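You operate a simulated robot arm through the tools that you are given. There is no shell and no other tool. Be economical: measure what you need, move in short steps, check, and stop when the job is done.

The job below is to be done with a simulated robot arm. You get a single attempt, and the scene is never put back.

JOB
Start the chiller at the job card's figure and trim the water gauge to about 3 bar.
Fine: trim by the yellow valve; watch the meter till it shows the card's figure.

The check looks at the end state, three seconds after you hand in, the way a careful person would. Anything else that was tipped, shoved, dropped, spilled or broken makes it a failure.

ROBOT AND FRAMES
A 7-joint arm with a two-finger parallel gripper, fixed in place. Base frame: the origin is at the foot of the arm, x ahead of it, y to its left, z up. Readings come in m, degrees, newtons and seconds.
With the tool pointing down near the work surface it reaches from about 0.1 to 0.64 m from the base axis. Its first joint turns from -166.0 to 166.0 degrees. Payload 1.57 kg.
The tool frame sits at the grasp point between the pads (the TCP): z along the fingers, y along the line on which they close. The tips reach 0.03 m beyond it. Largest opening 0.11 m; finger width 0.024, thickness 0.012; the body of the gripper, 0.048 by 0.112 m, starts 0.078 m behind the TCP.
Orientation is that of the tool frame in the base frame, as a unit quaternion [x, y, z, w]. With the fingers straight down and closing along the base's y, the tool's x points along the base's -x, its y along +y and its z along -z.

CONTROLS
- The arm moves only by the tool step_arm. Its argument "series" is a list of rows, each an object of numbers (a shift or turn left out is 0, a gripper value left out holds the last): "x", "y", "z": the shift along the tool's x, y, z in units of 50 mm (1.0 is 50 mm); "wx", "wy", "wz": the turn, a rotation vector about the tool's x, y, z in units of 6 degrees (1.0 is 6 degrees). In form: [{"x": .., "y": .., "z": .., "wx": .., "wy": .., "wz": ..}, ...]. A call has 1 to 12 rows; each row shifts and turns the commanded pose from where the row before left it, along the tool's axes as they then stand. "grip" is the gripper command, from -1 (fully open) to 1 (shut), values between in proportion, set as the call begins (left out, the last holds). A call with a number of a shift or a turn outside -1 to 1 is refused whole. Rows are played at 5 a second. More than 0.05 m and 8.6 degrees between two rows, or a gripper value outside its range, and nothing of the call is played. A pose out of reach is approached as far as the arm can. The call stops where the force on the tool passes 50 N (or 10 N more than at its start, if that is more) or the arm is blocked; 0.2 s more then pass. The fingers move at their own pace (about 0.045 m/s each) and stop on an object; they squeeze with about 30 N. The grip force told is the motor's: it shows also when the fingers shut on nothing. Time passes only in rows, and 0.2 s behind the last, so rows that do not move let the fingers close. It gives the time, the measured TCP pose, the force on the tool (base axes), the opening and the grip force at its end, in the units of the frame above (readings bear some noise), with the torque about the TCP (base axes, N m) and any sound that the robot's microphone picked up.
- Cameras (640 x 400 px; columns grow to the right, rows downward): "scene" is fixed at [0.2232, -0.5017, 1.5025]; the picture's right is [1.00, 0.05, 0.00], its down [0.03, -0.53, -0.85] and it looks along [-0.04, 0.85, -0.53] (base axes); focal length 310 px, centre (320, 200). "wrist" rides on the gripper at [0.07, 0.016, -0.141] in the tool frame; the picture's right is [-0.23, 0.97, 0.00], its down [-0.86, -0.20, -0.48] and it looks along [-0.47, -0.11, 0.88] (tool axes); focal length 222 px, centre (320, 200). There is no depth. A picture from a camera that has moved, and an enlarged one, comes with that camera's place and axes in the base frame and with its lens.
- get_image(camera): a new picture of that camera. It takes no simulated time.
- move_column(by): slides the trunk up (or, below 0, down) by that many m; the arm rides with it, the base frame stays. It gives what a move gives, with no picture.
- inspect(camera, box): a new picture of the part [left, top, right, bottom] of that camera's present view, enlarged. It takes no simulated time.
- job_done(): hands the job in; it is judged then, once.

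Work in short steps. Places have to be worked out from the pictures, the camera data and where the tool is seen: move nearer, look again, correct. Check each grasp and each placing, and mend what went wrong. You have 120 turns and 68 pictures in all, those below and enlarged ones among them. Open the gripper and draw the arm clear of the work before you hand the job in, unless the task says otherwise; then end with one line.

The tools are called after "Call:" as name(argument=value, ...) on one line, values as JSON. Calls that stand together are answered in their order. step_arm: Moves the arm, as the interface text tells. Its arguments: {"type":"object","properties":{"series":{"type":"array"},"grip":{"type":"number"}},"required":["series"]} The other tools are called the same way: move_column (by) slides the trunk up or down; get_image (camera) takes a picture; inspect (camera, box) takes an enlarged picture of a part of a camera's view; job_done () hands the job in.

At the start:

```text
t: 0.0
tool_pos: [0.1386, 0.3843, 1.2393]
orientation: [0.0, 1.0, 0.0, 0.0]
wrist_force: [-0.2, -0.2, 0.0]
ft_torque: [0.02, 0.0, -0.01]
opening: 0.1098
grasp_force: 0.0
trunk travel left (down, up): [-0.525, 0.065]
```

scene: 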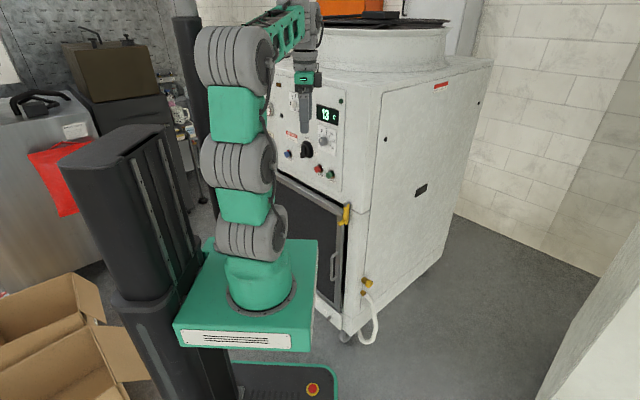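
wrist: 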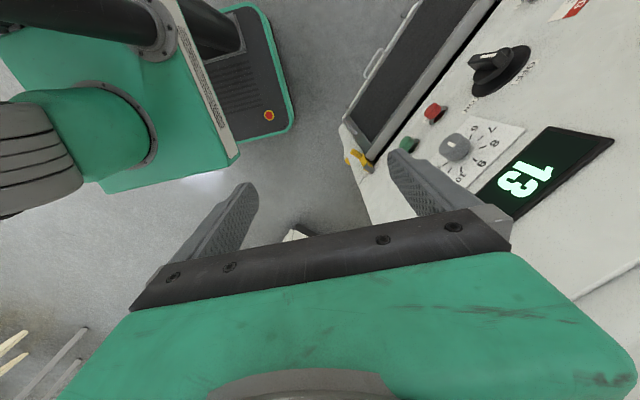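

I start by enlarging the control panel in both cameras to read the labels.

Call:
inspect(camera="scene", box=[260, 60, 380, 220])

Call:
inspect(camera="wrist", box=[320, 0, 640, 200])

Call:
inspect(camera="scene", box=[310, 190, 410, 350])

```text
2.50 times, centred on (320, 140) of scene
camera zoom: at [0.2232, -0.5017, 1.5025], right [1.0, 0.05, 0.0], down [0.03, -0.53, -0.85], along [-0.04, 0.85, -0.53], focal length 774 px, centre (320, 350)
```

zoom: 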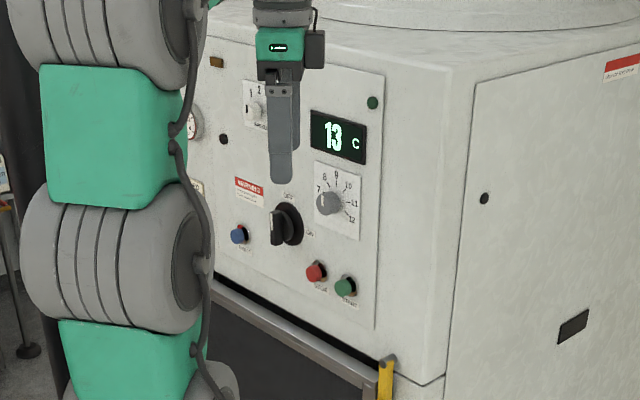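

```text
2.00 times, centred on (480, 100) of wrist
camera zoom: at [0.0687, 0.3998, 1.3804], right [0.23, 0.97, 0.0], down [0.86, -0.2, 0.48], along [0.47, -0.11, -0.88], focal length 444 px, centre (0, 400)
```

zoom: 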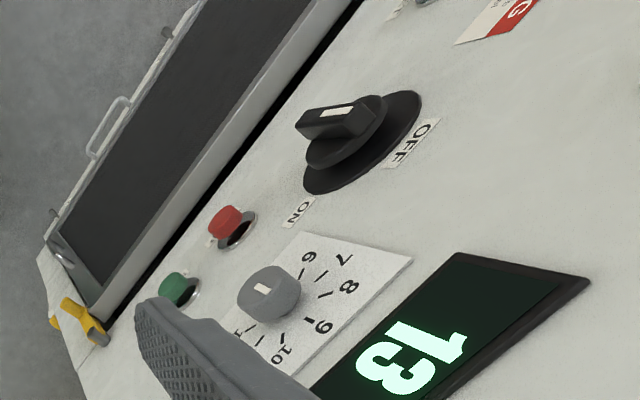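

```text
2.50 times, centred on (360, 270) of scene
camera zoom: at [0.2232, -0.5017, 1.5025], right [1.0, 0.05, 0.0], down [0.03, -0.53, -0.85], along [-0.04, 0.85, -0.53], focal length 774 px, centre (220, 25)
```

zoom: 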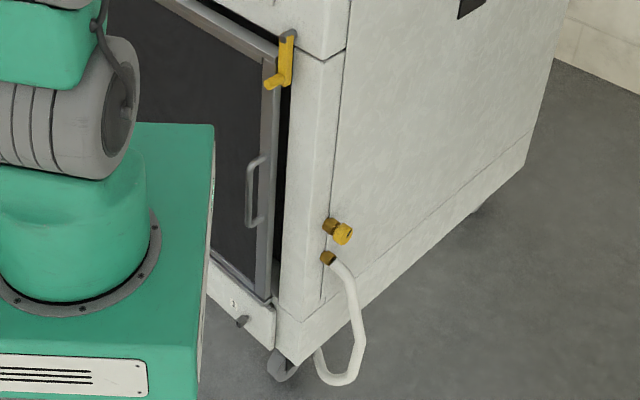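

The display reads 13 °C. There is a main switch, a dial from 6 to 12, and stop and start buttons. The gauges are hidden behind the arm, and I still need the job card, so I look around the left of the scene.

Call:
inspect(camera="scene", box=[0, 20, 200, 145])

Call:
inspect(camera="scene", box=[265, 70, 345, 120])

Call:
inspect(camera="scene", box=[160, 80, 220, 220])

```text
3.20 times, centred on (100, 82) of scene
camera zoom: at [0.2232, -0.5017, 1.5025], right [1.0, 0.05, 0.0], down [0.03, -0.53, -0.85], along [-0.04, 0.85, -0.53], focal length 990 px, centre (1024, 576)
```

zoom: 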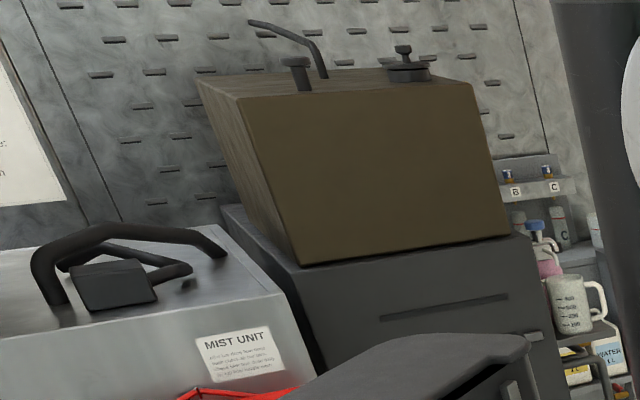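

```text
8.00 times, centred on (305, 95) of scene
camera zoom: at [0.2232, -0.5017, 1.5025], right [1.0, 0.05, 0.0], down [0.03, -0.53, -0.85], along [-0.04, 0.85, -0.53], focal length 2476 px, centre (440, 1040)
```

zoom: 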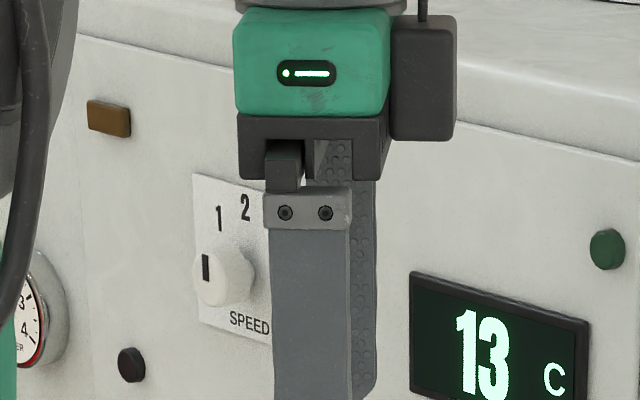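

```text
2.86 times, centred on (190, 150) of scene
camera zoom: at [0.2232, -0.5017, 1.5025], right [1.0, 0.05, 0.0], down [0.03, -0.53, -0.85], along [-0.04, 0.85, -0.53], focal length 884 px, centre (691, 343)
```

zoom: 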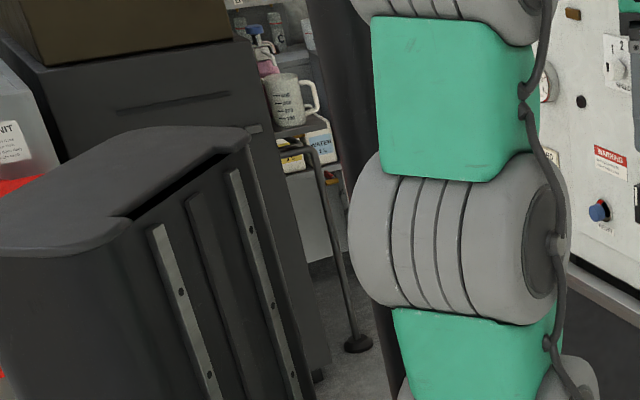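

The gauges and panel are partly hidden. I tilt the tool toward the panel (inward direction roughly (0.64, 0.77, 0)) so the wrist camera can view it, then look again.

Call:
step_arm(series=[{"wx": -0.77, "wy": -0.64}, {"wx": -0.77, "wy": -0.64}, {"wx": -0.77, "wy": -0.64}, {"wx": -0.77, "wy": -0.64}, {"wx": -0.77, "wy": -0.64}, {"wx": -0.77, "wy": -0.64}, {"wx": -0.77, "wy": -0.64}, {"wx": -0.77, "wy": -0.64}])

Call:
get_image(camera="wrist")

Call:
get_image(camera="scene")

```text
t: 1.8
tool_pos: [0.108, 0.3623, 1.3506]
orientation: [0.001, 0.927, 0.286, 0.241]
wrist_force: [-0.5, -1.0, 0.0]
ft_torque: [0.0, 0.02, 0.01]
opening: 0.11
grasp_force: 0.2
out of reach, approached as far as the arm can: row 1, 5, 6, 7, 8
trunk travel left (down, up): [-0.525, 0.065]
```

```text
59 pictures are left
camera wrist: at [-0.0188, 0.3094, 1.4308], right [0.07, 0.78, 0.62], down [0.57, -0.54, 0.62], along [0.82, 0.31, -0.48], focal length 222 px, centre (320, 200)
```

wrist: 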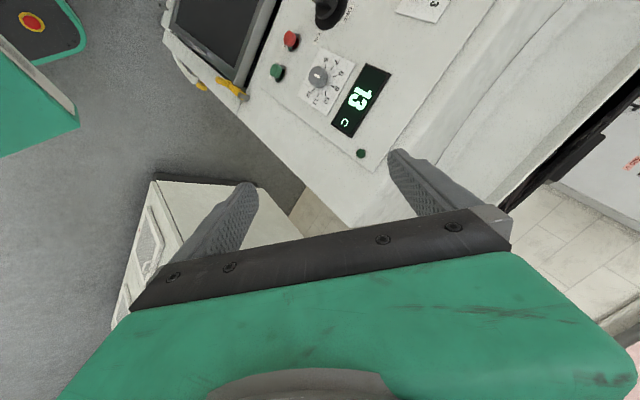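

```text
58 pictures are left
```

scene: 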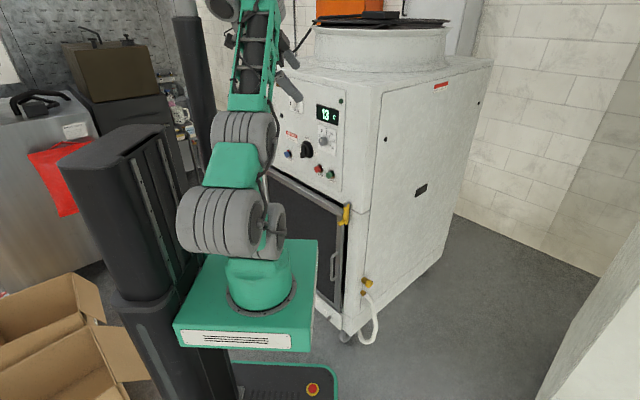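

The arm is near its upper reach limit, so I lower the tool by about 0.2 m before tilting further.

Call:
step_arm(series=[{"x": 0.446, "y": -0.531, "z": 0.719}, {"x": 0.446, "y": -0.531, "z": 0.719}, {"x": 0.446, "y": -0.531, "z": 0.719}, {"x": 0.446, "y": -0.531, "z": 0.719}, {"x": 0, "y": 0, "z": -0.8}])

Call:
inspect(camera="scene", box=[260, 60, 380, 220])

```text
t: 3.0
tool_pos: [0.1008, 0.3525, 1.3602]
orientation: [-0.001, 0.925, 0.294, 0.241]
wrist_force: [0.4, 0.5, -0.2]
ft_torque: [-0.04, 0.04, 0.02]
opening: 0.11
grasp_force: 0.0
out of reach, approached as far as the arm can: row 1, 2, 3, 4, 5
trunk travel left (down, up): [-0.525, 0.065]
```

```text
2.50 times, centred on (320, 140) of scene
camera zoom: at [0.2232, -0.5017, 1.5025], right [1.0, 0.05, 0.0], down [0.03, -0.53, -0.85], along [-0.04, 0.85, -0.53], focal length 774 px, centre (320, 350)
```

zoom: 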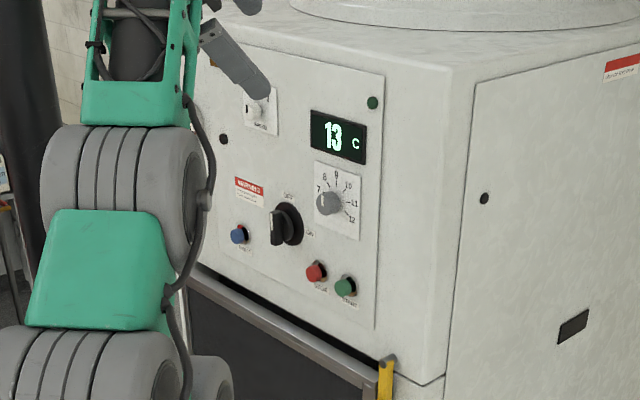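

The elbow is too folded here. Lowering the trunk brings the tool down while the arm stays extended, so I do 0.2 m.

Call:
move_column(by=-0.2)

Call:
step_arm(series=[{"wx": 0, "wy": 0}])

Call:
get_image(camera="scene")

Call:
get_image(camera="wrist")

```text
t: 5.2
tool_pos: [0.1013, 0.3504, 1.1605]
orientation: [0.0, 0.925, 0.294, 0.241]
wrist_force: [-0.5, 0.1, -0.3]
ft_torque: [0.01, 0.03, 0.01]
opening: 0.11
grasp_force: 0.0
trunk travel left (down, up): [-0.325, 0.265]
```

```text
t: 5.6
tool_pos: [0.1013, 0.3519, 1.1598]
orientation: [0.0, 0.925, 0.293, 0.242]
wrist_force: [-0.3, -0.5, 0.8]
ft_torque: [0.01, 0.01, 0.02]
opening: 0.1098
grasp_force: 0.1
trunk travel left (down, up): [-0.325, 0.265]
```

```text
56 pictures are left
```

scene: 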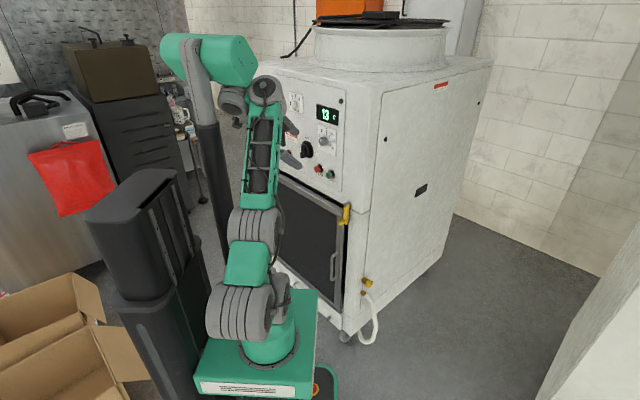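

```text
55 pictures are left
camera wrist: at [-0.0257, 0.2975, 1.2388], right [0.06, 0.77, 0.63], down [0.57, -0.55, 0.61], along [0.82, 0.32, -0.47], focal length 222 px, centre (320, 200)
```

wrist: 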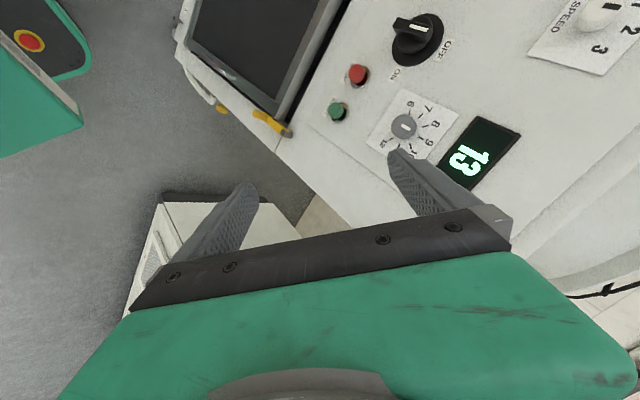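

The wrist now sees the panel well. I continue tilting toward horizontal with the TCP held.

Call:
step_arm(series=[{"wx": -0.77, "wy": -0.64}, {"wx": -0.77, "wy": -0.64}, {"wx": -0.77, "wy": -0.64}, {"wx": -0.77, "wy": -0.64}, {"wx": -0.77, "wy": -0.64}, {"wx": -0.77, "wy": -0.64}, {"wx": -0.77, "wy": -0.64}])

Call:
get_image(camera="wrist")

```text
t: 7.2
tool_pos: [0.1075, 0.3466, 1.1691]
orientation: [-0.003, 0.919, 0.304, 0.25]
wrist_force: [0.0, -0.2, 0.0]
ft_torque: [-0.01, 0.01, 0.0]
opening: 0.11
grasp_force: 0.0
out of reach, approached as far as the arm can: row 1, 2, 3, 4, 5, 6, 7
trunk travel left (down, up): [-0.325, 0.265]
```

```text
54 pictures are left
camera wrist: at [-0.0203, 0.2908, 1.2435], right [0.04, 0.76, 0.65], down [0.56, -0.56, 0.61], along [0.83, 0.34, -0.45], focal length 222 px, centre (320, 200)
```

wrist: 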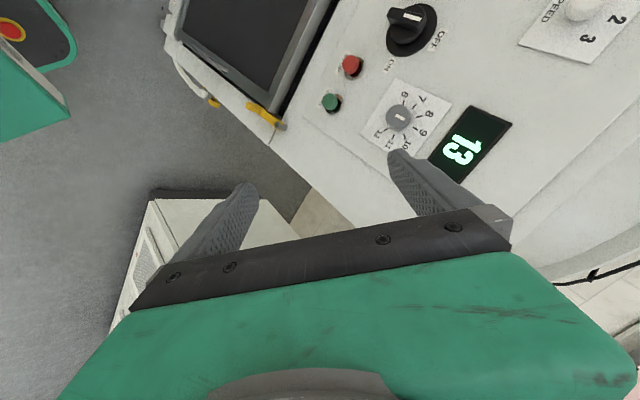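

The wrist is probably too close to the base axis. I move the tool 0.1 m toward the panel, which is still about 0.24 m away, and then tilt.

Call:
step_arm(series=[{"x": -0.22, "y": 0.26, "z": 0.36}, {"x": -0.22, "y": 0.26, "z": 0.36}, {"x": -0.22, "y": 0.26, "z": 0.36}, {"x": -0.22, "y": 0.26, "z": 0.36}])

Call:
step_arm(series=[{"wx": -0.77, "wy": -0.64}, {"wx": -0.77, "wy": -0.64}, {"wx": -0.77, "wy": -0.64}, {"wx": -0.77, "wy": -0.64}, {"wx": -0.77, "wy": -0.64}, {"wx": -0.77, "wy": -0.64}, {"wx": -0.77, "wy": -0.64}])

Call:
get_image(camera="scene")

```text
t: 8.2
tool_pos: [0.1547, 0.3887, 1.219]
orientation: [-0.001, 0.919, 0.306, 0.248]
wrist_force: [0.6, -0.2, -0.7]
ft_torque: [0.01, -0.01, 0.0]
opening: 0.1099
grasp_force: 0.0
out of reach, approached as far as the arm can: row 1, 2, 3, 4
trunk travel left (down, up): [-0.325, 0.265]
```

```text
t: 9.8
tool_pos: [0.1555, 0.3882, 1.2197]
orientation: [-0.002, 0.919, 0.305, 0.248]
wrist_force: [-0.3, -1.1, 0.2]
ft_torque: [0.02, 0.03, 0.0]
opening: 0.1099
grasp_force: 0.0
out of reach, approached as far as the arm can: row 1, 2, 3, 4, 5, 6, 7
trunk travel left (down, up): [-0.325, 0.265]
```

```text
53 pictures are left
```

scene: 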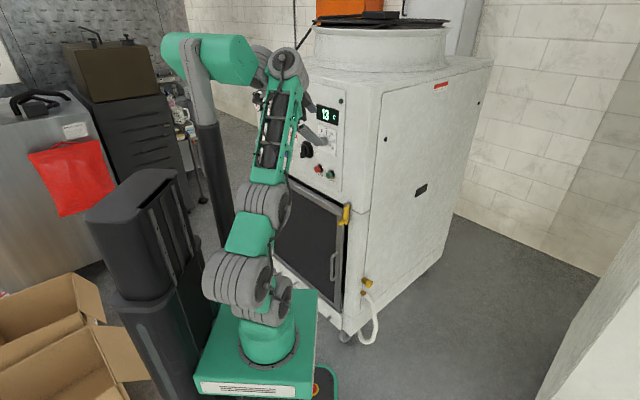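

The arm folds too much at a small radius. Moving left and toward the switch area (radius about 0.52, z about 1.1) should ease the wrist, so I move there and tilt gradually.

Call:
step_arm(series=[{"x": 0.63, "y": 0.22, "z": 0.45}, {"x": 0.63, "y": 0.22, "z": 0.45}, {"x": 0.63, "y": 0.22, "z": 0.45}, {"x": 0.63, "y": 0.22, "z": 0.45}, {"x": 0.63, "y": 0.22, "z": 0.45}])

Call:
get_image(camera="wrist")

```text
t: 11.0
tool_pos: [0.0865, 0.5052, 1.2075]
orientation: [-0.006, 0.925, 0.303, 0.231]
wrist_force: [0.2, 0.0, 1.2]
ft_torque: [0.03, 0.01, -0.01]
opening: 0.1103
grasp_force: 0.1
out of reach, approached as far as the arm can: row 1, 2, 3, 4, 5
trunk travel left (down, up): [-0.325, 0.265]
```

```text
52 pictures are left
camera wrist: at [-0.0373, 0.4483, 1.2869], right [0.06, 0.77, 0.64], down [0.59, -0.54, 0.6], along [0.81, 0.35, -0.48], focal length 222 px, centre (320, 200)
```

wrist: 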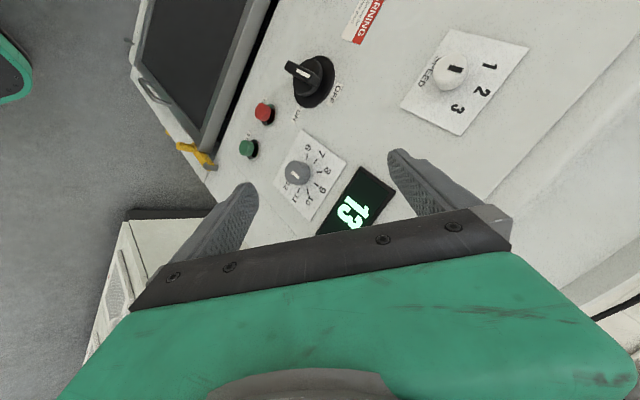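

Downward motion relative to the foot is limited, so I'll use the trunk: lower it 0.3 m, then tilt while letting the TCP swing up about the wrist.

Call:
move_column(by=-0.3)

Call:
step_arm(series=[{"wx": -0.77, "wy": -0.64, "x": -0.4, "y": 0.3}, {"wx": -0.77, "wy": -0.64, "x": -0.4, "y": 0.34}, {"wx": -0.77, "wy": -0.64, "x": -0.4, "y": 0.34}])

Call:
get_image(camera="scene")

```text
t: 14.0
tool_pos: [0.0873, 0.506, 0.9078]
orientation: [-0.007, 0.924, 0.303, 0.232]
wrist_force: [-0.4, 0.2, -0.2]
ft_torque: [0.01, -0.02, 0.0]
opening: 0.1096
grasp_force: 0.1
trunk travel left (down, up): [-0.025, 0.565]
```

```text
t: 14.8
tool_pos: [0.1183, 0.5267, 0.9561]
orientation: [-0.009, 0.901, 0.348, 0.26]
wrist_force: [0.7, 0.4, -0.7]
ft_torque: [-0.01, -0.03, -0.01]
opening: 0.11
grasp_force: 0.0
out of reach, approached as far as the arm can: row 1, 2, 3
trunk travel left (down, up): [-0.025, 0.565]
```

```text
51 pictures are left
```

scene: 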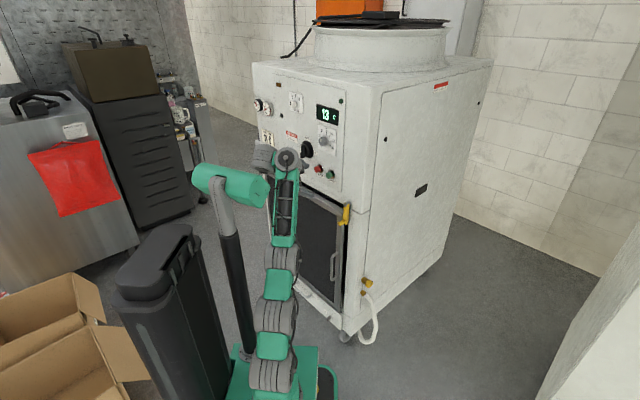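

The whole panel is now in view of the scene camera, so I read the gauges and labels.

Call:
inspect(camera="scene", box=[250, 85, 314, 155])

Call:
inspect(camera="scene", box=[280, 90, 360, 190])

Call:
inspect(camera="scene", box=[180, 80, 260, 170])

```text
5.71 times, centred on (282, 120) of scene
camera zoom: at [0.2232, -0.5017, 1.5025], right [1.0, 0.05, 0.0], down [0.03, -0.53, -0.85], along [-0.04, 0.85, -0.53], focal length 1768 px, centre (537, 657)
```

zoom: 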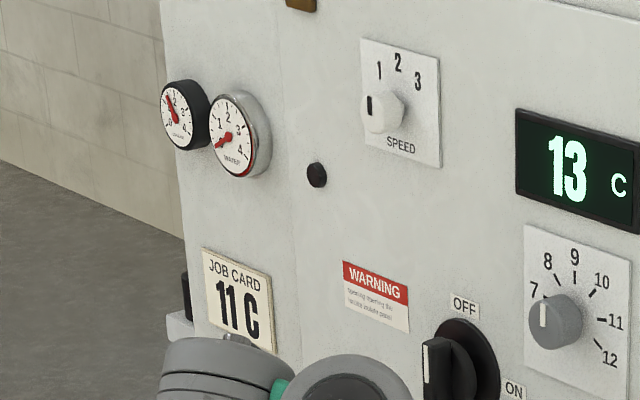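

```text
4.00 times, centred on (320, 140) of scene
camera zoom: at [0.2232, -0.5017, 1.5025], right [1.0, 0.05, 0.0], down [0.03, -0.53, -0.85], along [-0.04, 0.85, -0.53], focal length 1238 px, centre (320, 440)
```

zoom: 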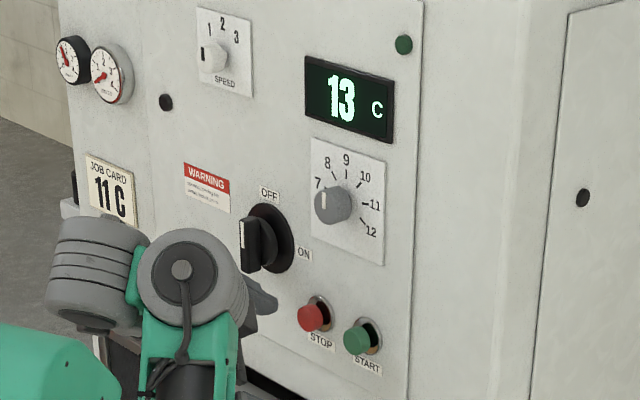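

```text
4.44 times, centred on (220, 125) of scene
camera zoom: at [0.2232, -0.5017, 1.5025], right [1.0, 0.05, 0.0], down [0.03, -0.53, -0.85], along [-0.04, 0.85, -0.53], focal length 1375 px, centre (764, 533)
```

zoom: 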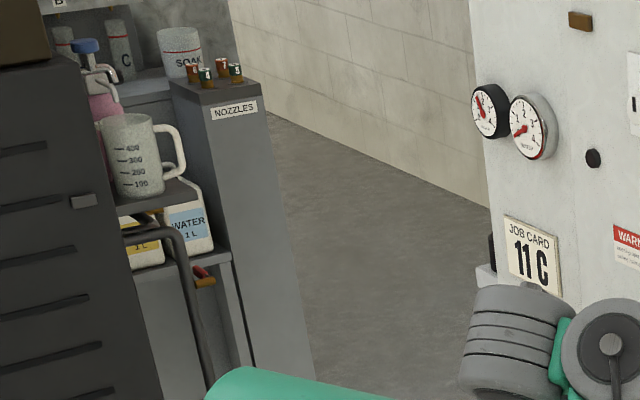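

The card says 11 °C. The dial sits near 6, the switch is at OFF and the water gauge is low. The panel plane is about 0.715x + 0.70y = 0.546. The arm now looks almost straight up, so I test whether it will retract back and down.

Call:
step_arm(series=[{"x": 0.44, "y": -0.48, "z": 0.04}, {"x": 0.44, "y": -0.48, "z": 0.04}, {"x": 0.44, "y": -0.48, "z": 0.04}])

```text
t: 15.6
tool_pos: [0.1182, 0.5276, 0.9565]
orientation: [-0.009, 0.901, 0.349, 0.26]
wrist_force: [0.6, 0.6, 0.7]
ft_torque: [0.02, 0.0, 0.0]
opening: 0.1101
grasp_force: 0.0
out of reach, approached as far as the arm can: row 1, 2, 3
trunk travel left (down, up): [-0.025, 0.565]
```

It did not move at all, so a joint limit is binding. I test whether a yaw about the tool axis releases it.

Call:
step_arm(series=[{"wz": 1}, {"wz": 1}, {"wz": 1}])

Call:
step_arm(series=[{"x": 0.44, "y": -0.48, "z": 0.04}])

```text
t: 16.4
tool_pos: [0.1184, 0.5268, 0.961]
orientation: [0.133, 0.892, 0.382, 0.202]
wrist_force: [0.1, -0.2, 0.6]
ft_torque: [-0.03, 0.02, -0.01]
opening: 0.11
grasp_force: 0.1
out of reach, approached as far as the arm can: row 3
trunk travel left (down, up): [-0.025, 0.565]
```

```text
t: 16.8
tool_pos: [0.1198, 0.5292, 0.9586]
orientation: [0.132, 0.892, 0.384, 0.201]
wrist_force: [0.2, 0.6, 1.5]
ft_torque: [0.03, 0.0, 0.02]
opening: 0.1101
grasp_force: 0.0
out of reach, approached as far as the arm can: row 1
trunk travel left (down, up): [-0.025, 0.565]
```

Yaw works but translating down and back does not. I run small probing moves, up first and then a small tilt, to learn which directions are free.

Call:
step_arm(series=[{"z": -1}, {"z": -1}])

Call:
step_arm(series=[{"x": 1}])

Call:
step_arm(series=[{"y": -1}])

Call:
step_arm(series=[{"wy": 1}])

Call:
step_arm(series=[{"wx": 1}])

```text
t: 17.4
tool_pos: [0.1096, 0.482, 0.9968]
orientation: [0.13, 0.894, 0.381, 0.198]
wrist_force: [-0.6, 0.2, -0.7]
ft_torque: [0.0, -0.03, -0.03]
opening: 0.1099
grasp_force: 0.1
out of reach, approached as far as the arm can: row 1, 2
trunk travel left (down, up): [-0.025, 0.565]
```

```text
t: 17.8
tool_pos: [0.1032, 0.4983, 0.9873]
orientation: [0.128, 0.894, 0.384, 0.192]
wrist_force: [0.0, -0.6, 0.4]
ft_torque: [0.0, 0.03, 0.03]
opening: 0.1101
grasp_force: 0.0
out of reach, approached as far as the arm can: row 1
trunk travel left (down, up): [-0.025, 0.565]
```

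```text
t: 18.2
tool_pos: [0.1169, 0.4953, 0.9889]
orientation: [0.131, 0.892, 0.384, 0.202]
wrist_force: [0.0, 0.8, 0.4]
ft_torque: [0.0, -0.02, 0.0]
opening: 0.11
grasp_force: 0.1
out of reach, approached as far as the arm can: row 1
trunk travel left (down, up): [-0.025, 0.565]
```

```text
t: 18.6
tool_pos: [0.1154, 0.4947, 0.9895]
orientation: [0.113, 0.901, 0.391, 0.155]
wrist_force: [-0.4, 0.0, 0.0]
ft_torque: [-0.02, -0.02, -0.04]
opening: 0.1102
grasp_force: 0.0
trunk travel left (down, up): [-0.025, 0.565]
```

```text
t: 19.0
tool_pos: [0.1166, 0.4955, 0.9891]
orientation: [0.12, 0.919, 0.344, 0.149]
wrist_force: [-0.5, 1.1, 0.5]
ft_torque: [-0.01, 0.0, -0.01]
opening: 0.1103
grasp_force: 0.1
trunk travel left (down, up): [-0.025, 0.565]
```

Tilting down is free and tilting up is bound. I look closely at the arm posture to find which joint limits it.

Call:
inspect(camera="scene", box=[180, 120, 380, 400])

```text
1.43 times, centred on (280, 260) of scene
camera zoom: at [0.2232, -0.5017, 1.5025], right [1.0, 0.05, 0.0], down [0.03, -0.53, -0.85], along [-0.04, 0.85, -0.53], focal length 442 px, centre (377, 114)
```

zoom: 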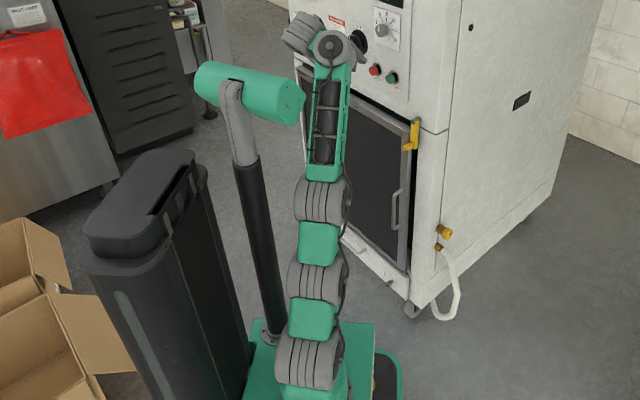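

The arm is stretched in an awkward posture. I go back toward tool-down while retreating from the panel, then restart with a better posture.

Call:
step_arm(series=[{"wx": 0.94, "wy": 0.34, "x": 0.2, "y": -0.3, "z": -0.4}, {"wx": 0.94, "wy": 0.34, "x": 0.2, "y": -0.3, "z": -0.35}, {"wx": 0.94, "wy": 0.34, "x": 0.2, "y": -0.3, "z": -0.3}, {"wx": 0.94, "wy": 0.34, "x": 0.2, "y": -0.35, "z": -0.25}, {"wx": 0.94, "wy": 0.34}, {"wx": 0.94, "wy": 0.34}, {"wx": 0.94, "wy": 0.34}])

Call:
get_image(camera="scene")

```text
t: 20.6
tool_pos: [0.0556, 0.3837, 0.9182]
orientation: [0.121, 0.99, 0.066, 0.011]
wrist_force: [0.0, 0.4, -0.9]
ft_torque: [-0.01, 0.03, -0.04]
opening: 0.11
grasp_force: 0.1
out of reach, approached as far as the arm can: row 2, 3, 4, 5, 6, 7
trunk travel left (down, up): [-0.025, 0.565]
```

```text
46 pictures are left
```

scene: 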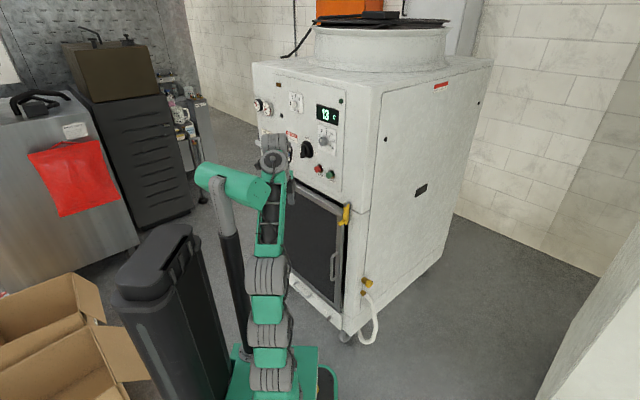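

Now the tool is nearly vertical. I test pushing straight down 0.1 m (free space) to fold the elbow.

Call:
step_arm(series=[{"z": 0.8}, {"z": 0.8}, {"z": 0.8}])

Call:
step_arm(series=[{"z": 0.8}, {"z": 0.8}, {"z": 0.8}])

Call:
get_image(camera="scene")

```text
t: 21.4
tool_pos: [0.0619, 0.399, 0.8042]
orientation: [0.122, 0.99, 0.073, 0.01]
wrist_force: [-0.7, -1.2, 1.0]
ft_torque: [0.01, 0.03, 0.02]
opening: 0.1099
grasp_force: 0.1
trunk travel left (down, up): [-0.025, 0.565]
```

```text
t: 22.2
tool_pos: [0.0655, 0.4157, 0.6855]
orientation: [0.122, 0.99, 0.074, 0.01]
wrist_force: [-0.9, 0.4, 0.1]
ft_torque: [0.0, -0.03, 0.01]
opening: 0.1098
grasp_force: 0.0
trunk travel left (down, up): [-0.025, 0.565]
```

```text
45 pictures are left
```

scene: 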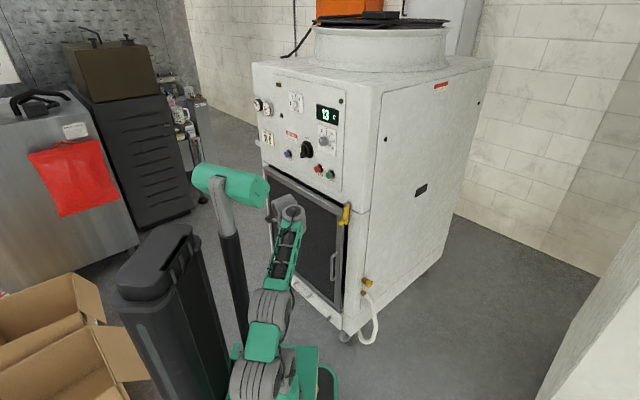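

Down motion works again with this more folded posture. I tilt up in steps about the wrist, letting the TCP swing partly forward.

Call:
step_arm(series=[{"wx": -0.85, "wy": -0.53, "x": -0.15, "y": 0.25}, {"wx": -0.85, "wy": -0.53, "x": -0.15, "y": 0.25}, {"wx": -0.85, "wy": -0.53, "x": -0.15, "y": 0.25}, {"wx": -0.85, "wy": -0.53, "x": -0.15, "y": 0.25}, {"wx": -0.85, "wy": -0.53, "x": -0.15, "y": 0.25}, {"wx": -0.85, "wy": -0.53, "x": -0.15, "y": 0.25}])

```text
t: 23.6
tool_pos: [0.1287, 0.392, 0.7983]
orientation: [0.124, 0.944, 0.255, 0.167]
wrist_force: [-0.5, 0.8, -0.5]
ft_torque: [-0.06, 0.01, 0.0]
opening: 0.1098
grasp_force: 0.0
out of reach, approached as far as the arm can: row 3, 4, 5, 6
trunk travel left (down, up): [-0.025, 0.565]
```

The readings suggest the wrist bend can't fall below about 90°, so a horizontal tool needs a vertical forearm and a higher TCP. I combine the tilt with upward motion.

Call:
step_arm(series=[{"wx": -0.85, "wy": -0.525, "x": -0.32, "y": 0.55, "z": -0.26}, {"wx": -0.85, "wy": -0.525, "x": -0.32, "y": 0.55, "z": -0.26}, {"wx": -0.85, "wy": -0.525, "x": -0.32, "y": 0.55, "z": -0.26}, {"wx": -0.85, "wy": -0.525, "x": -0.32, "y": 0.55, "z": -0.26}, {"wx": -0.85, "wy": -0.525, "x": -0.32, "y": 0.55, "z": -0.26}])

Call:
get_image(camera="scene")

```text
t: 25.0
tool_pos: [0.1488, 0.3919, 0.9367]
orientation: [0.146, 0.901, 0.337, 0.23]
wrist_force: [-0.2, -0.3, -0.2]
ft_torque: [-0.03, 0.02, 0.02]
opening: 0.1101
grasp_force: 0.0
out of reach, approached as far as the arm can: row 1, 2, 3, 4, 5
trunk travel left (down, up): [-0.025, 0.565]
stopped in row 5: the arm was blocked; the commanded pose is now the measured one
```

```text
44 pictures are left
```

scene: 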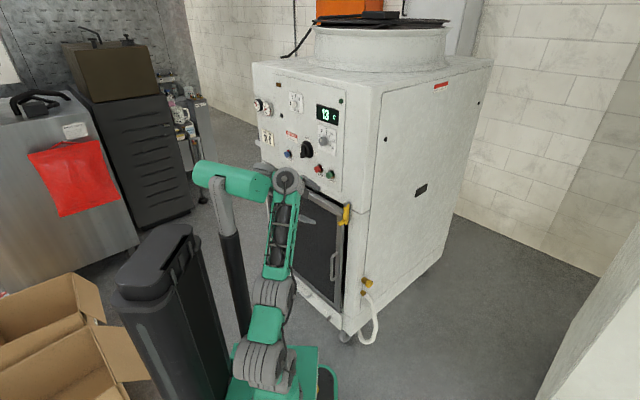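

The arm was blocked, most likely by the robot's own mast head near (0.06, 0.12, 1.14). I move forward and left, away from it, before tilting more.

Call:
step_arm(series=[{"x": 0.45, "y": 0.47, "z": 0.26}, {"x": 0.45, "y": 0.47, "z": 0.26}, {"x": 0.45, "y": 0.47, "z": 0.26}])

Call:
step_arm(series=[{"wx": -0.85, "wy": -0.525, "x": -0.3, "y": 0.5, "z": -0.2}, {"wx": -0.85, "wy": -0.525, "x": -0.3, "y": 0.5, "z": -0.2}, {"wx": -0.85, "wy": -0.525, "x": -0.3, "y": 0.5, "z": -0.2}])

```text
t: 25.8
tool_pos: [0.1544, 0.4793, 0.9593]
orientation: [0.147, 0.895, 0.356, 0.225]
wrist_force: [0.5, -0.1, 0.0]
ft_torque: [0.0, 0.02, 0.06]
opening: 0.11
grasp_force: 0.0
out of reach, approached as far as the arm can: row 1, 2, 3
trunk travel left (down, up): [-0.025, 0.565]
```

```text
t: 26.6
tool_pos: [0.19, 0.4957, 1.0206]
orientation: [0.154, 0.843, 0.448, 0.257]
wrist_force: [-37.7, -20.2, -28.2]
ft_torque: [-0.5, -0.51, 1.03]
opening: 0.0783
grasp_force: 0.1
out of reach, approached as far as the arm can: row 1, 2, 3
trunk travel left (down, up): [-0.025, 0.565]
stopped in row 3: the force on the tool passed its limit at 55 N (the readings are from after the stop); the commanded pose is now the measured one
```

The upper finger touched the panel right of the dial. I back off along the panel normal.

Call:
step_arm(series=[{"x": 0.2, "y": -0.33, "z": -0.7}, {"x": 0.1, "y": -0.16, "z": -0.35}])

Call:
get_image(camera="wrist")

Call:
inspect(camera="scene", box=[230, 90, 390, 240])

```text
t: 27.2
tool_pos: [0.1903, 0.4972, 1.0201]
orientation: [0.154, 0.842, 0.447, 0.258]
wrist_force: [-47.3, -14.4, -33.1]
ft_torque: [-0.86, -0.66, 1.48]
opening: 0.0776
grasp_force: 0.0
out of reach, approached as far as the arm can: row 1, 2
trunk travel left (down, up): [-0.025, 0.565]
```

```text
43 pictures are left
camera wrist: at [0.0535, 0.4442, 1.0797], right [0.21, 0.43, 0.88], down [0.42, -0.85, 0.31], along [0.88, 0.3, -0.36], focal length 222 px, centre (320, 200)
```

wrist: 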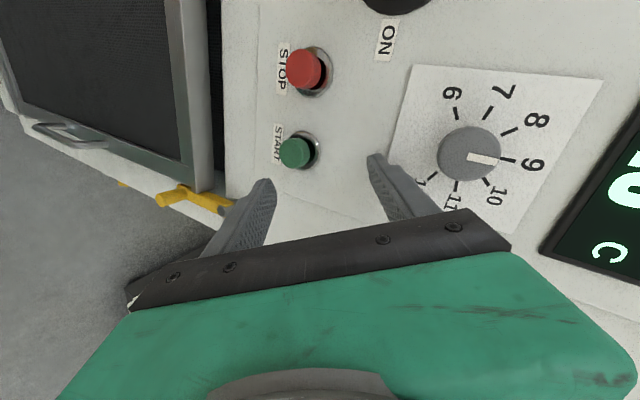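

```text
2.67 times, centred on (310, 165) of scene
camera zoom: at [0.2232, -0.5017, 1.5025], right [1.0, 0.05, 0.0], down [0.03, -0.53, -0.85], along [-0.04, 0.85, -0.53], focal length 825 px, centre (347, 293)
```

zoom: 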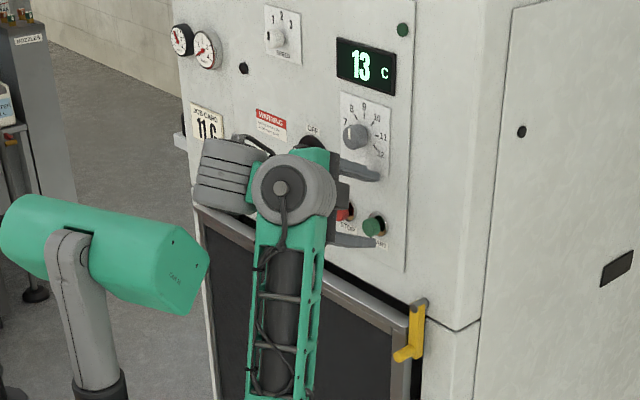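

The dial actually points at 9. The tool is still pressing, so I reverse the last motion, which is a known free direction.

Call:
step_arm(series=[{"wx": 0.85, "wy": 0.525, "x": 0.3, "y": -0.5, "z": 0.0}, {"wx": 0.85, "wy": 0.525, "x": 0.3, "y": -0.5, "z": -0.2}])

```text
t: 27.8
tool_pos: [0.1556, 0.4838, 0.992]
orientation: [0.156, 0.891, 0.377, 0.198]
wrist_force: [-1.1, 0.0, 0.0]
ft_torque: [0.01, 0.04, 0.02]
opening: 0.1102
grasp_force: 0.0
out of reach, approached as far as the arm can: row 1, 2
trunk travel left (down, up): [-0.025, 0.565]
```

It is free again. I'll aim the tool more radially, which suits the arm (it stands to the right of the switch), with the closing line horizontal to suit the vertical switch bar. I rotate first.

Call:
step_arm(series=[{"wx": -0.325, "wy": -0.139, "wz": -0.937}, {"wx": -0.325, "wy": -0.139, "wz": -0.937}, {"wx": -0.325, "wy": -0.139, "wz": -0.937}, {"wx": -0.325, "wy": -0.139, "wz": -0.937}, {"wx": -0.325, "wy": -0.139, "wz": -0.937}, {"wx": -0.325, "wy": -0.139, "wz": -0.937}, {"wx": -0.325, "wy": -0.139, "wz": -0.937}, {"wx": -0.325, "wy": -0.139, "wz": -0.937}, {"wx": -0.325, "wy": -0.139, "wz": -0.937}, {"wx": -0.325, "wy": -0.139, "wz": -0.937}, {"wx": -0.325, "wy": -0.139, "wz": -0.937}, {"wx": -0.325, "wy": -0.139, "wz": -0.937}])

Call:
get_image(camera="wrist")

```text
t: 30.4
tool_pos: [0.145, 0.4853, 0.992]
orientation: [0.138, 0.89, 0.38, 0.211]
wrist_force: [0.2, -0.4, -0.3]
ft_torque: [0.02, -0.02, 0.0]
opening: 0.1098
grasp_force: 0.0
out of reach, approached as far as the arm can: row 1, 2, 3, 4, 5, 6, 7, 8, 9, 10, 11, 12
trunk travel left (down, up): [-0.025, 0.565]
```

```text
41 pictures are left
camera wrist: at [0.0189, 0.4361, 1.073], right [0.28, 0.57, 0.78], down [0.5, -0.78, 0.38], along [0.82, 0.28, -0.5], focal length 222 px, centre (320, 200)
```

wrist: 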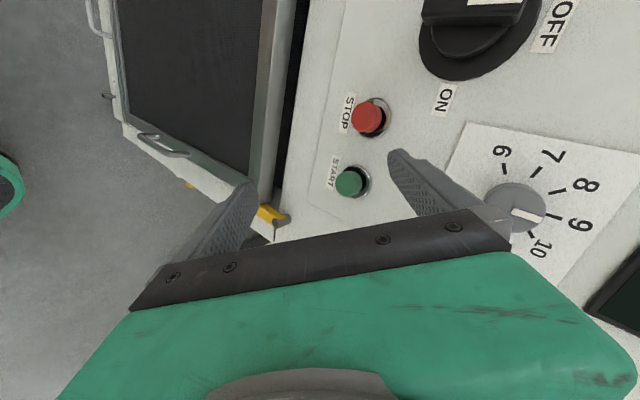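

Negative yaw is refused while positive yaw worked before, so the last joint may be at its limit. I turn +wz by 60° to unwind it.

Call:
step_arm(series=[{"wz": 1}, {"wz": 1}, {"wz": 1}, {"wz": 1}, {"wz": 1}, {"wz": 1}, {"wz": 1}, {"wz": 1}])

Call:
step_arm(series=[{"x": 0.3, "z": -0.5}])

```text
t: 32.2
tool_pos: [0.196, 0.4711, 1.0248]
orientation: [0.466, 0.779, 0.417, 0.048]
wrist_force: [-0.2, 0.2, 0.6]
ft_torque: [-0.03, -0.05, -0.05]
opening: 0.1099
grasp_force: 0.0
out of reach, approached as far as the arm can: row 1, 2, 3, 4, 5, 6, 7, 8
trunk travel left (down, up): [-0.025, 0.565]
```

```text
t: 32.6
tool_pos: [0.1943, 0.4716, 1.0263]
orientation: [0.464, 0.78, 0.418, 0.047]
wrist_force: [-0.6, 0.4, 0.6]
ft_torque: [-0.02, -0.04, 0.03]
opening: 0.1101
grasp_force: 0.0
out of reach, approached as far as the arm can: row 1
trunk travel left (down, up): [-0.025, 0.565]
```

Two limits seem to be acting: arm extension (tool too high) and the last joint's negative yaw. The joint is now unwound, so I try retracting down and back.

Call:
step_arm(series=[{"x": -0.37, "y": -0.68, "z": 0.1}, {"x": -0.37, "y": -0.68, "z": 0.1}, {"x": -0.37, "y": -0.68, "z": 0.1}])

```text
t: 33.4
tool_pos: [0.1978, 0.465, 1.033]
orientation: [0.465, 0.776, 0.423, 0.048]
wrist_force: [0.1, 0.1, -0.9]
ft_torque: [0.0, -0.02, -0.01]
opening: 0.1099
grasp_force: 0.0
out of reach, approached as far as the arm can: row 1, 2, 3
trunk travel left (down, up): [-0.025, 0.565]
```

Still stuck, so I go back to tool-down by pivoting about the wrist (the tip swings away from the panel). From there I'll test with a different yaw.

Call:
step_arm(series=[{"wx": 0.937, "wy": -0.378, "x": -0.16, "y": -0.39}, {"wx": 0.937, "wy": -0.378, "x": -0.16, "y": -0.39}, {"wx": 0.937, "wy": -0.378, "x": -0.16, "y": -0.39}, {"wx": 0.937, "wy": -0.378, "x": -0.16, "y": -0.39}, {"wx": 0.937, "wy": -0.378, "x": -0.16, "y": -0.39}, {"wx": 0.937, "wy": -0.378, "x": -0.16, "y": -0.39}, {"wx": 0.937, "wy": -0.378, "x": -0.16, "y": -0.39}, {"wx": 0.937, "wy": -0.378, "x": -0.16, "y": -0.39}])

Call:
step_arm(series=[{"z": 0.8}, {"z": 0.8}, {"z": 0.8}, {"z": 0.8}])

Call:
step_arm(series=[{"wz": 1}, {"wz": 1}, {"wz": 1}, {"wz": 1}, {"wz": 1}])

```text
t: 35.2
tool_pos: [0.1192, 0.3606, 0.906]
orientation: [0.509, 0.859, 0.049, -0.011]
wrist_force: [-0.3, 0.0, -0.2]
ft_torque: [0.0, 0.01, -0.01]
opening: 0.1099
grasp_force: 0.1
out of reach, approached as far as the arm can: row 1, 5, 6, 7, 8
trunk travel left (down, up): [-0.025, 0.565]
```

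```text
t: 36.2
tool_pos: [0.1227, 0.3762, 0.7494]
orientation: [0.509, 0.859, 0.051, -0.011]
wrist_force: [0.1, 0.9, -0.6]
ft_torque: [-0.04, 0.02, 0.01]
opening: 0.1098
grasp_force: 0.1
trunk travel left (down, up): [-0.025, 0.565]
```

```text
t: 37.4
tool_pos: [0.1186, 0.3836, 0.7561]
orientation: [0.699, 0.713, 0.036, -0.04]
wrist_force: [-0.7, -0.9, 0.4]
ft_torque: [0.02, 0.02, 0.02]
opening: 0.1102
grasp_force: 0.1
out of reach, approached as far as the arm can: row 5
trunk travel left (down, up): [-0.025, 0.565]
```

Row 5 of the yaw was flagged at about +90°. I probe a bit further, and in the opposite direction, to find the yaw limits with the tool down.

Call:
step_arm(series=[{"wz": 1}, {"wz": 1}])

Call:
step_arm(series=[{"wz": -1}, {"wz": -1}, {"wz": -1}, {"wz": -1}, {"wz": -1}, {"wz": -1}, {"wz": -1}, {"wz": -1}, {"wz": -1}, {"wz": -1}, {"wz": -1}, {"wz": -1}])

Call:
step_arm(series=[{"wz": -1}, {"wz": -1}, {"wz": -1}, {"wz": -1}, {"wz": -1}, {"wz": -1}, {"wz": -1}, {"wz": -1}, {"wz": -1}, {"wz": -1}, {"wz": -1}, {"wz": -1}])

Call:
inspect(camera="scene", box=[180, 120, 380, 400])

```text
t: 38.0
tool_pos: [0.1161, 0.3846, 0.7634]
orientation: [0.752, 0.657, 0.032, -0.043]
wrist_force: [-0.7, -0.2, 1.0]
ft_torque: [-0.03, 0.0, 0.01]
opening: 0.1098
grasp_force: 0.0
out of reach, approached as far as the arm can: row 1
trunk travel left (down, up): [-0.025, 0.565]
```

```text
t: 40.6
tool_pos: [0.1167, 0.3863, 0.7653]
orientation: [0.221, 0.974, 0.051, -0.015]
wrist_force: [-0.3, 0.3, -0.3]
ft_torque: [0.01, 0.0, 0.03]
opening: 0.1102
grasp_force: 0.0
trunk travel left (down, up): [-0.025, 0.565]
```

```text
t: 43.2
tool_pos: [0.1169, 0.3861, 0.7645]
orientation: [-0.393, 0.918, 0.051, 0.017]
wrist_force: [0.0, 0.3, -0.3]
ft_torque: [0.03, -0.02, -0.02]
opening: 0.1102
grasp_force: 0.0
trunk travel left (down, up): [-0.025, 0.565]
```

```text
1.43 times, centred on (280, 260) of scene
camera zoom: at [0.2232, -0.5017, 1.5025], right [1.0, 0.05, 0.0], down [0.03, -0.53, -0.85], along [-0.04, 0.85, -0.53], focal length 442 px, centre (377, 114)
```

zoom: 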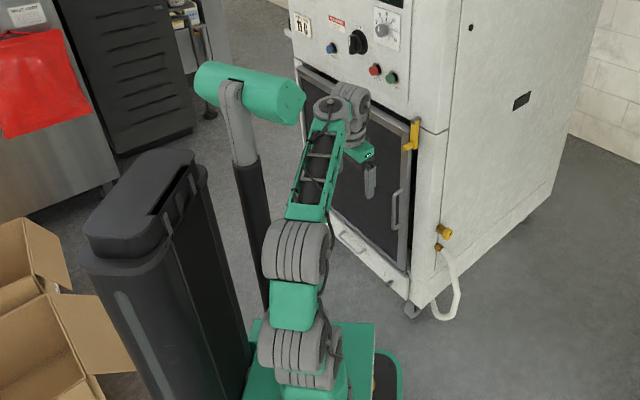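

With tool down, yaw is free over a wide range and the wrist has flipped to the right-hand side. The closing line is now along the panel horizontal, so a pure −wy tilts it to face the panel. I try that.

Call:
step_arm(series=[{"wy": -1, "x": -0.2}, {"wy": -1, "x": -0.2}, {"wy": -1, "x": -0.2}, {"wy": -1, "x": -0.2}, {"wy": -1, "x": -0.2}, {"wy": -1, "x": -0.2}])

```text
t: 44.6
tool_pos: [0.1563, 0.4253, 0.7838]
orientation: [-0.357, 0.867, 0.17, 0.302]
wrist_force: [0.1, -0.2, -0.6]
ft_torque: [0.02, -0.06, -0.01]
opening: 0.1102
grasp_force: 0.1
trunk travel left (down, up): [-0.025, 0.565]
```

It tilted with no flags, so I continue to horizontal.

Call:
step_arm(series=[{"wy": -1, "x": -0.2, "z": -0.2}, {"wy": -1, "x": -0.2, "z": -0.2}, {"wy": -1, "x": -0.2, "z": -0.2}, {"wy": -1, "x": -0.2, "z": -0.2}, {"wy": -1, "x": -0.2, "z": -0.2}, {"wy": -1, "x": -0.2, "z": -0.2}, {"wy": -1, "x": -0.2, "z": -0.2}])

Call:
get_image(camera="scene")

```text
t: 45.8
tool_pos: [0.2272, 0.3961, 0.8548]
orientation: [-0.232, 0.797, 0.213, 0.515]
wrist_force: [0.6, 0.0, -0.3]
ft_torque: [0.0, -0.01, 0.01]
opening: 0.1101
grasp_force: 0.0
trunk travel left (down, up): [-0.025, 0.565]
stopped in row 5: the arm was blocked; the commanded pose is now the measured one
```

```text
39 pictures are left
```

scene: 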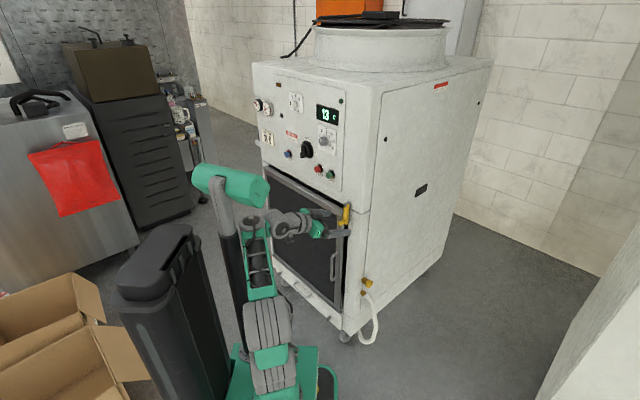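

The tool tilts well on this wrist branch; it was blocked only by the mast beside the forearm. I move left and forward in front of the switch and rotate to azimuth about 65°, level.

Call:
step_arm(series=[{"x": 0.13, "y": 0.86, "z": 0.05}, {"x": 0.13, "y": 0.86, "z": 0.05}, {"wx": -0.759, "wy": -0.568, "wz": -0.31}, {"wx": -0.759, "wy": -0.568, "wz": -0.31}, {"wx": -0.759, "wy": -0.568, "wz": -0.31}, {"wx": -0.759, "wy": -0.568, "wz": -0.31}, {"wx": -0.759, "wy": -0.568, "wz": -0.31}, {"wx": -0.759, "wy": -0.568, "wz": -0.31}])

Call:
get_image(camera="scene")

```text
t: 47.6
tool_pos: [0.1733, 0.4663, 0.8504]
orientation: [-0.382, 0.594, 0.383, 0.595]
wrist_force: [0.4, 0.8, -0.1]
ft_torque: [-0.02, 0.0, -0.02]
opening: 0.11
grasp_force: 0.1
trunk travel left (down, up): [-0.025, 0.565]
```

```text
38 pictures are left
```

scene: 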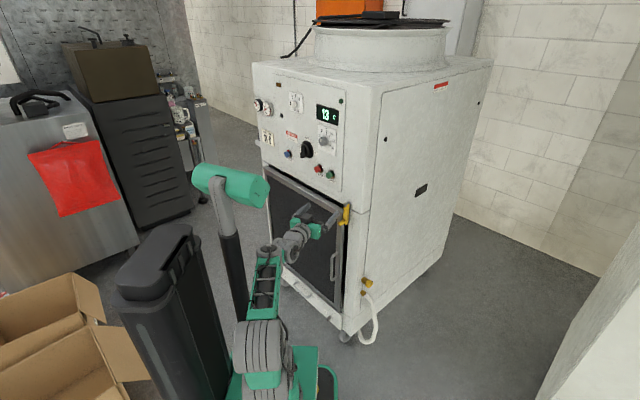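

The tool is level at azimuth 65°. I retreat 3 cm, raise the column to switch height, and take a wrist view.

Call:
step_arm(series=[{"z": -0.6}])

Call:
move_column(by=0.175)

Call:
get_image(camera="wrist")

```text
t: 48.0
tool_pos: [0.1627, 0.4379, 0.8502]
orientation: [-0.381, 0.595, 0.381, 0.596]
wrist_force: [-0.7, -0.1, 0.4]
ft_torque: [0.02, 0.03, -0.03]
opening: 0.1099
grasp_force: 0.0
trunk travel left (down, up): [-0.025, 0.565]
```

```text
t: 50.0
tool_pos: [0.1614, 0.4392, 1.0252]
orientation: [-0.381, 0.596, 0.381, 0.595]
wrist_force: [-0.7, 0.1, 0.5]
ft_torque: [-0.01, -0.04, 0.01]
opening: 0.11
grasp_force: 0.0
trunk travel left (down, up): [-0.2, 0.39]
```

```text
37 pictures are left
camera wrist: at [0.0881, 0.3166, 0.9555], right [-0.88, 0.41, 0.23], down [-0.02, -0.52, 0.85], along [0.47, 0.75, 0.47], focal length 222 px, centre (320, 200)
```

wrist: 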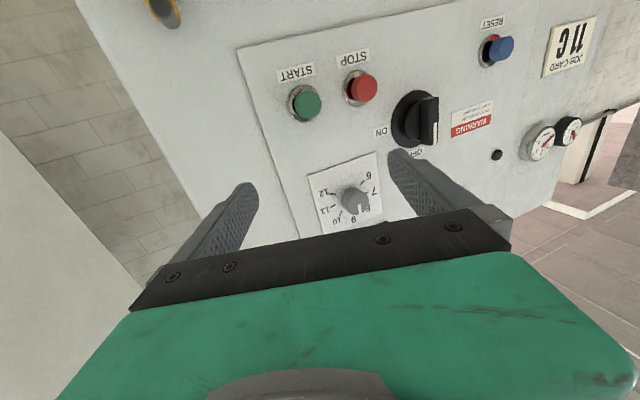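

The view is upside down but clear. I zoom in on the switch, dial and buttons.

Call:
inspect(camera="wrist", box=[270, 50, 510, 220])

```text
2.35 times, centred on (390, 135) of wrist
camera zoom: at [0.0881, 0.3166, 0.9555], right [-0.88, 0.41, 0.23], down [-0.02, -0.52, 0.85], along [0.47, 0.75, 0.47], focal length 523 px, centre (155, 353)
```

zoom: 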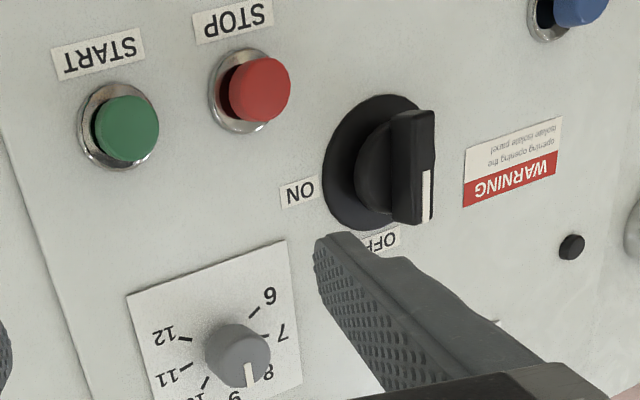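

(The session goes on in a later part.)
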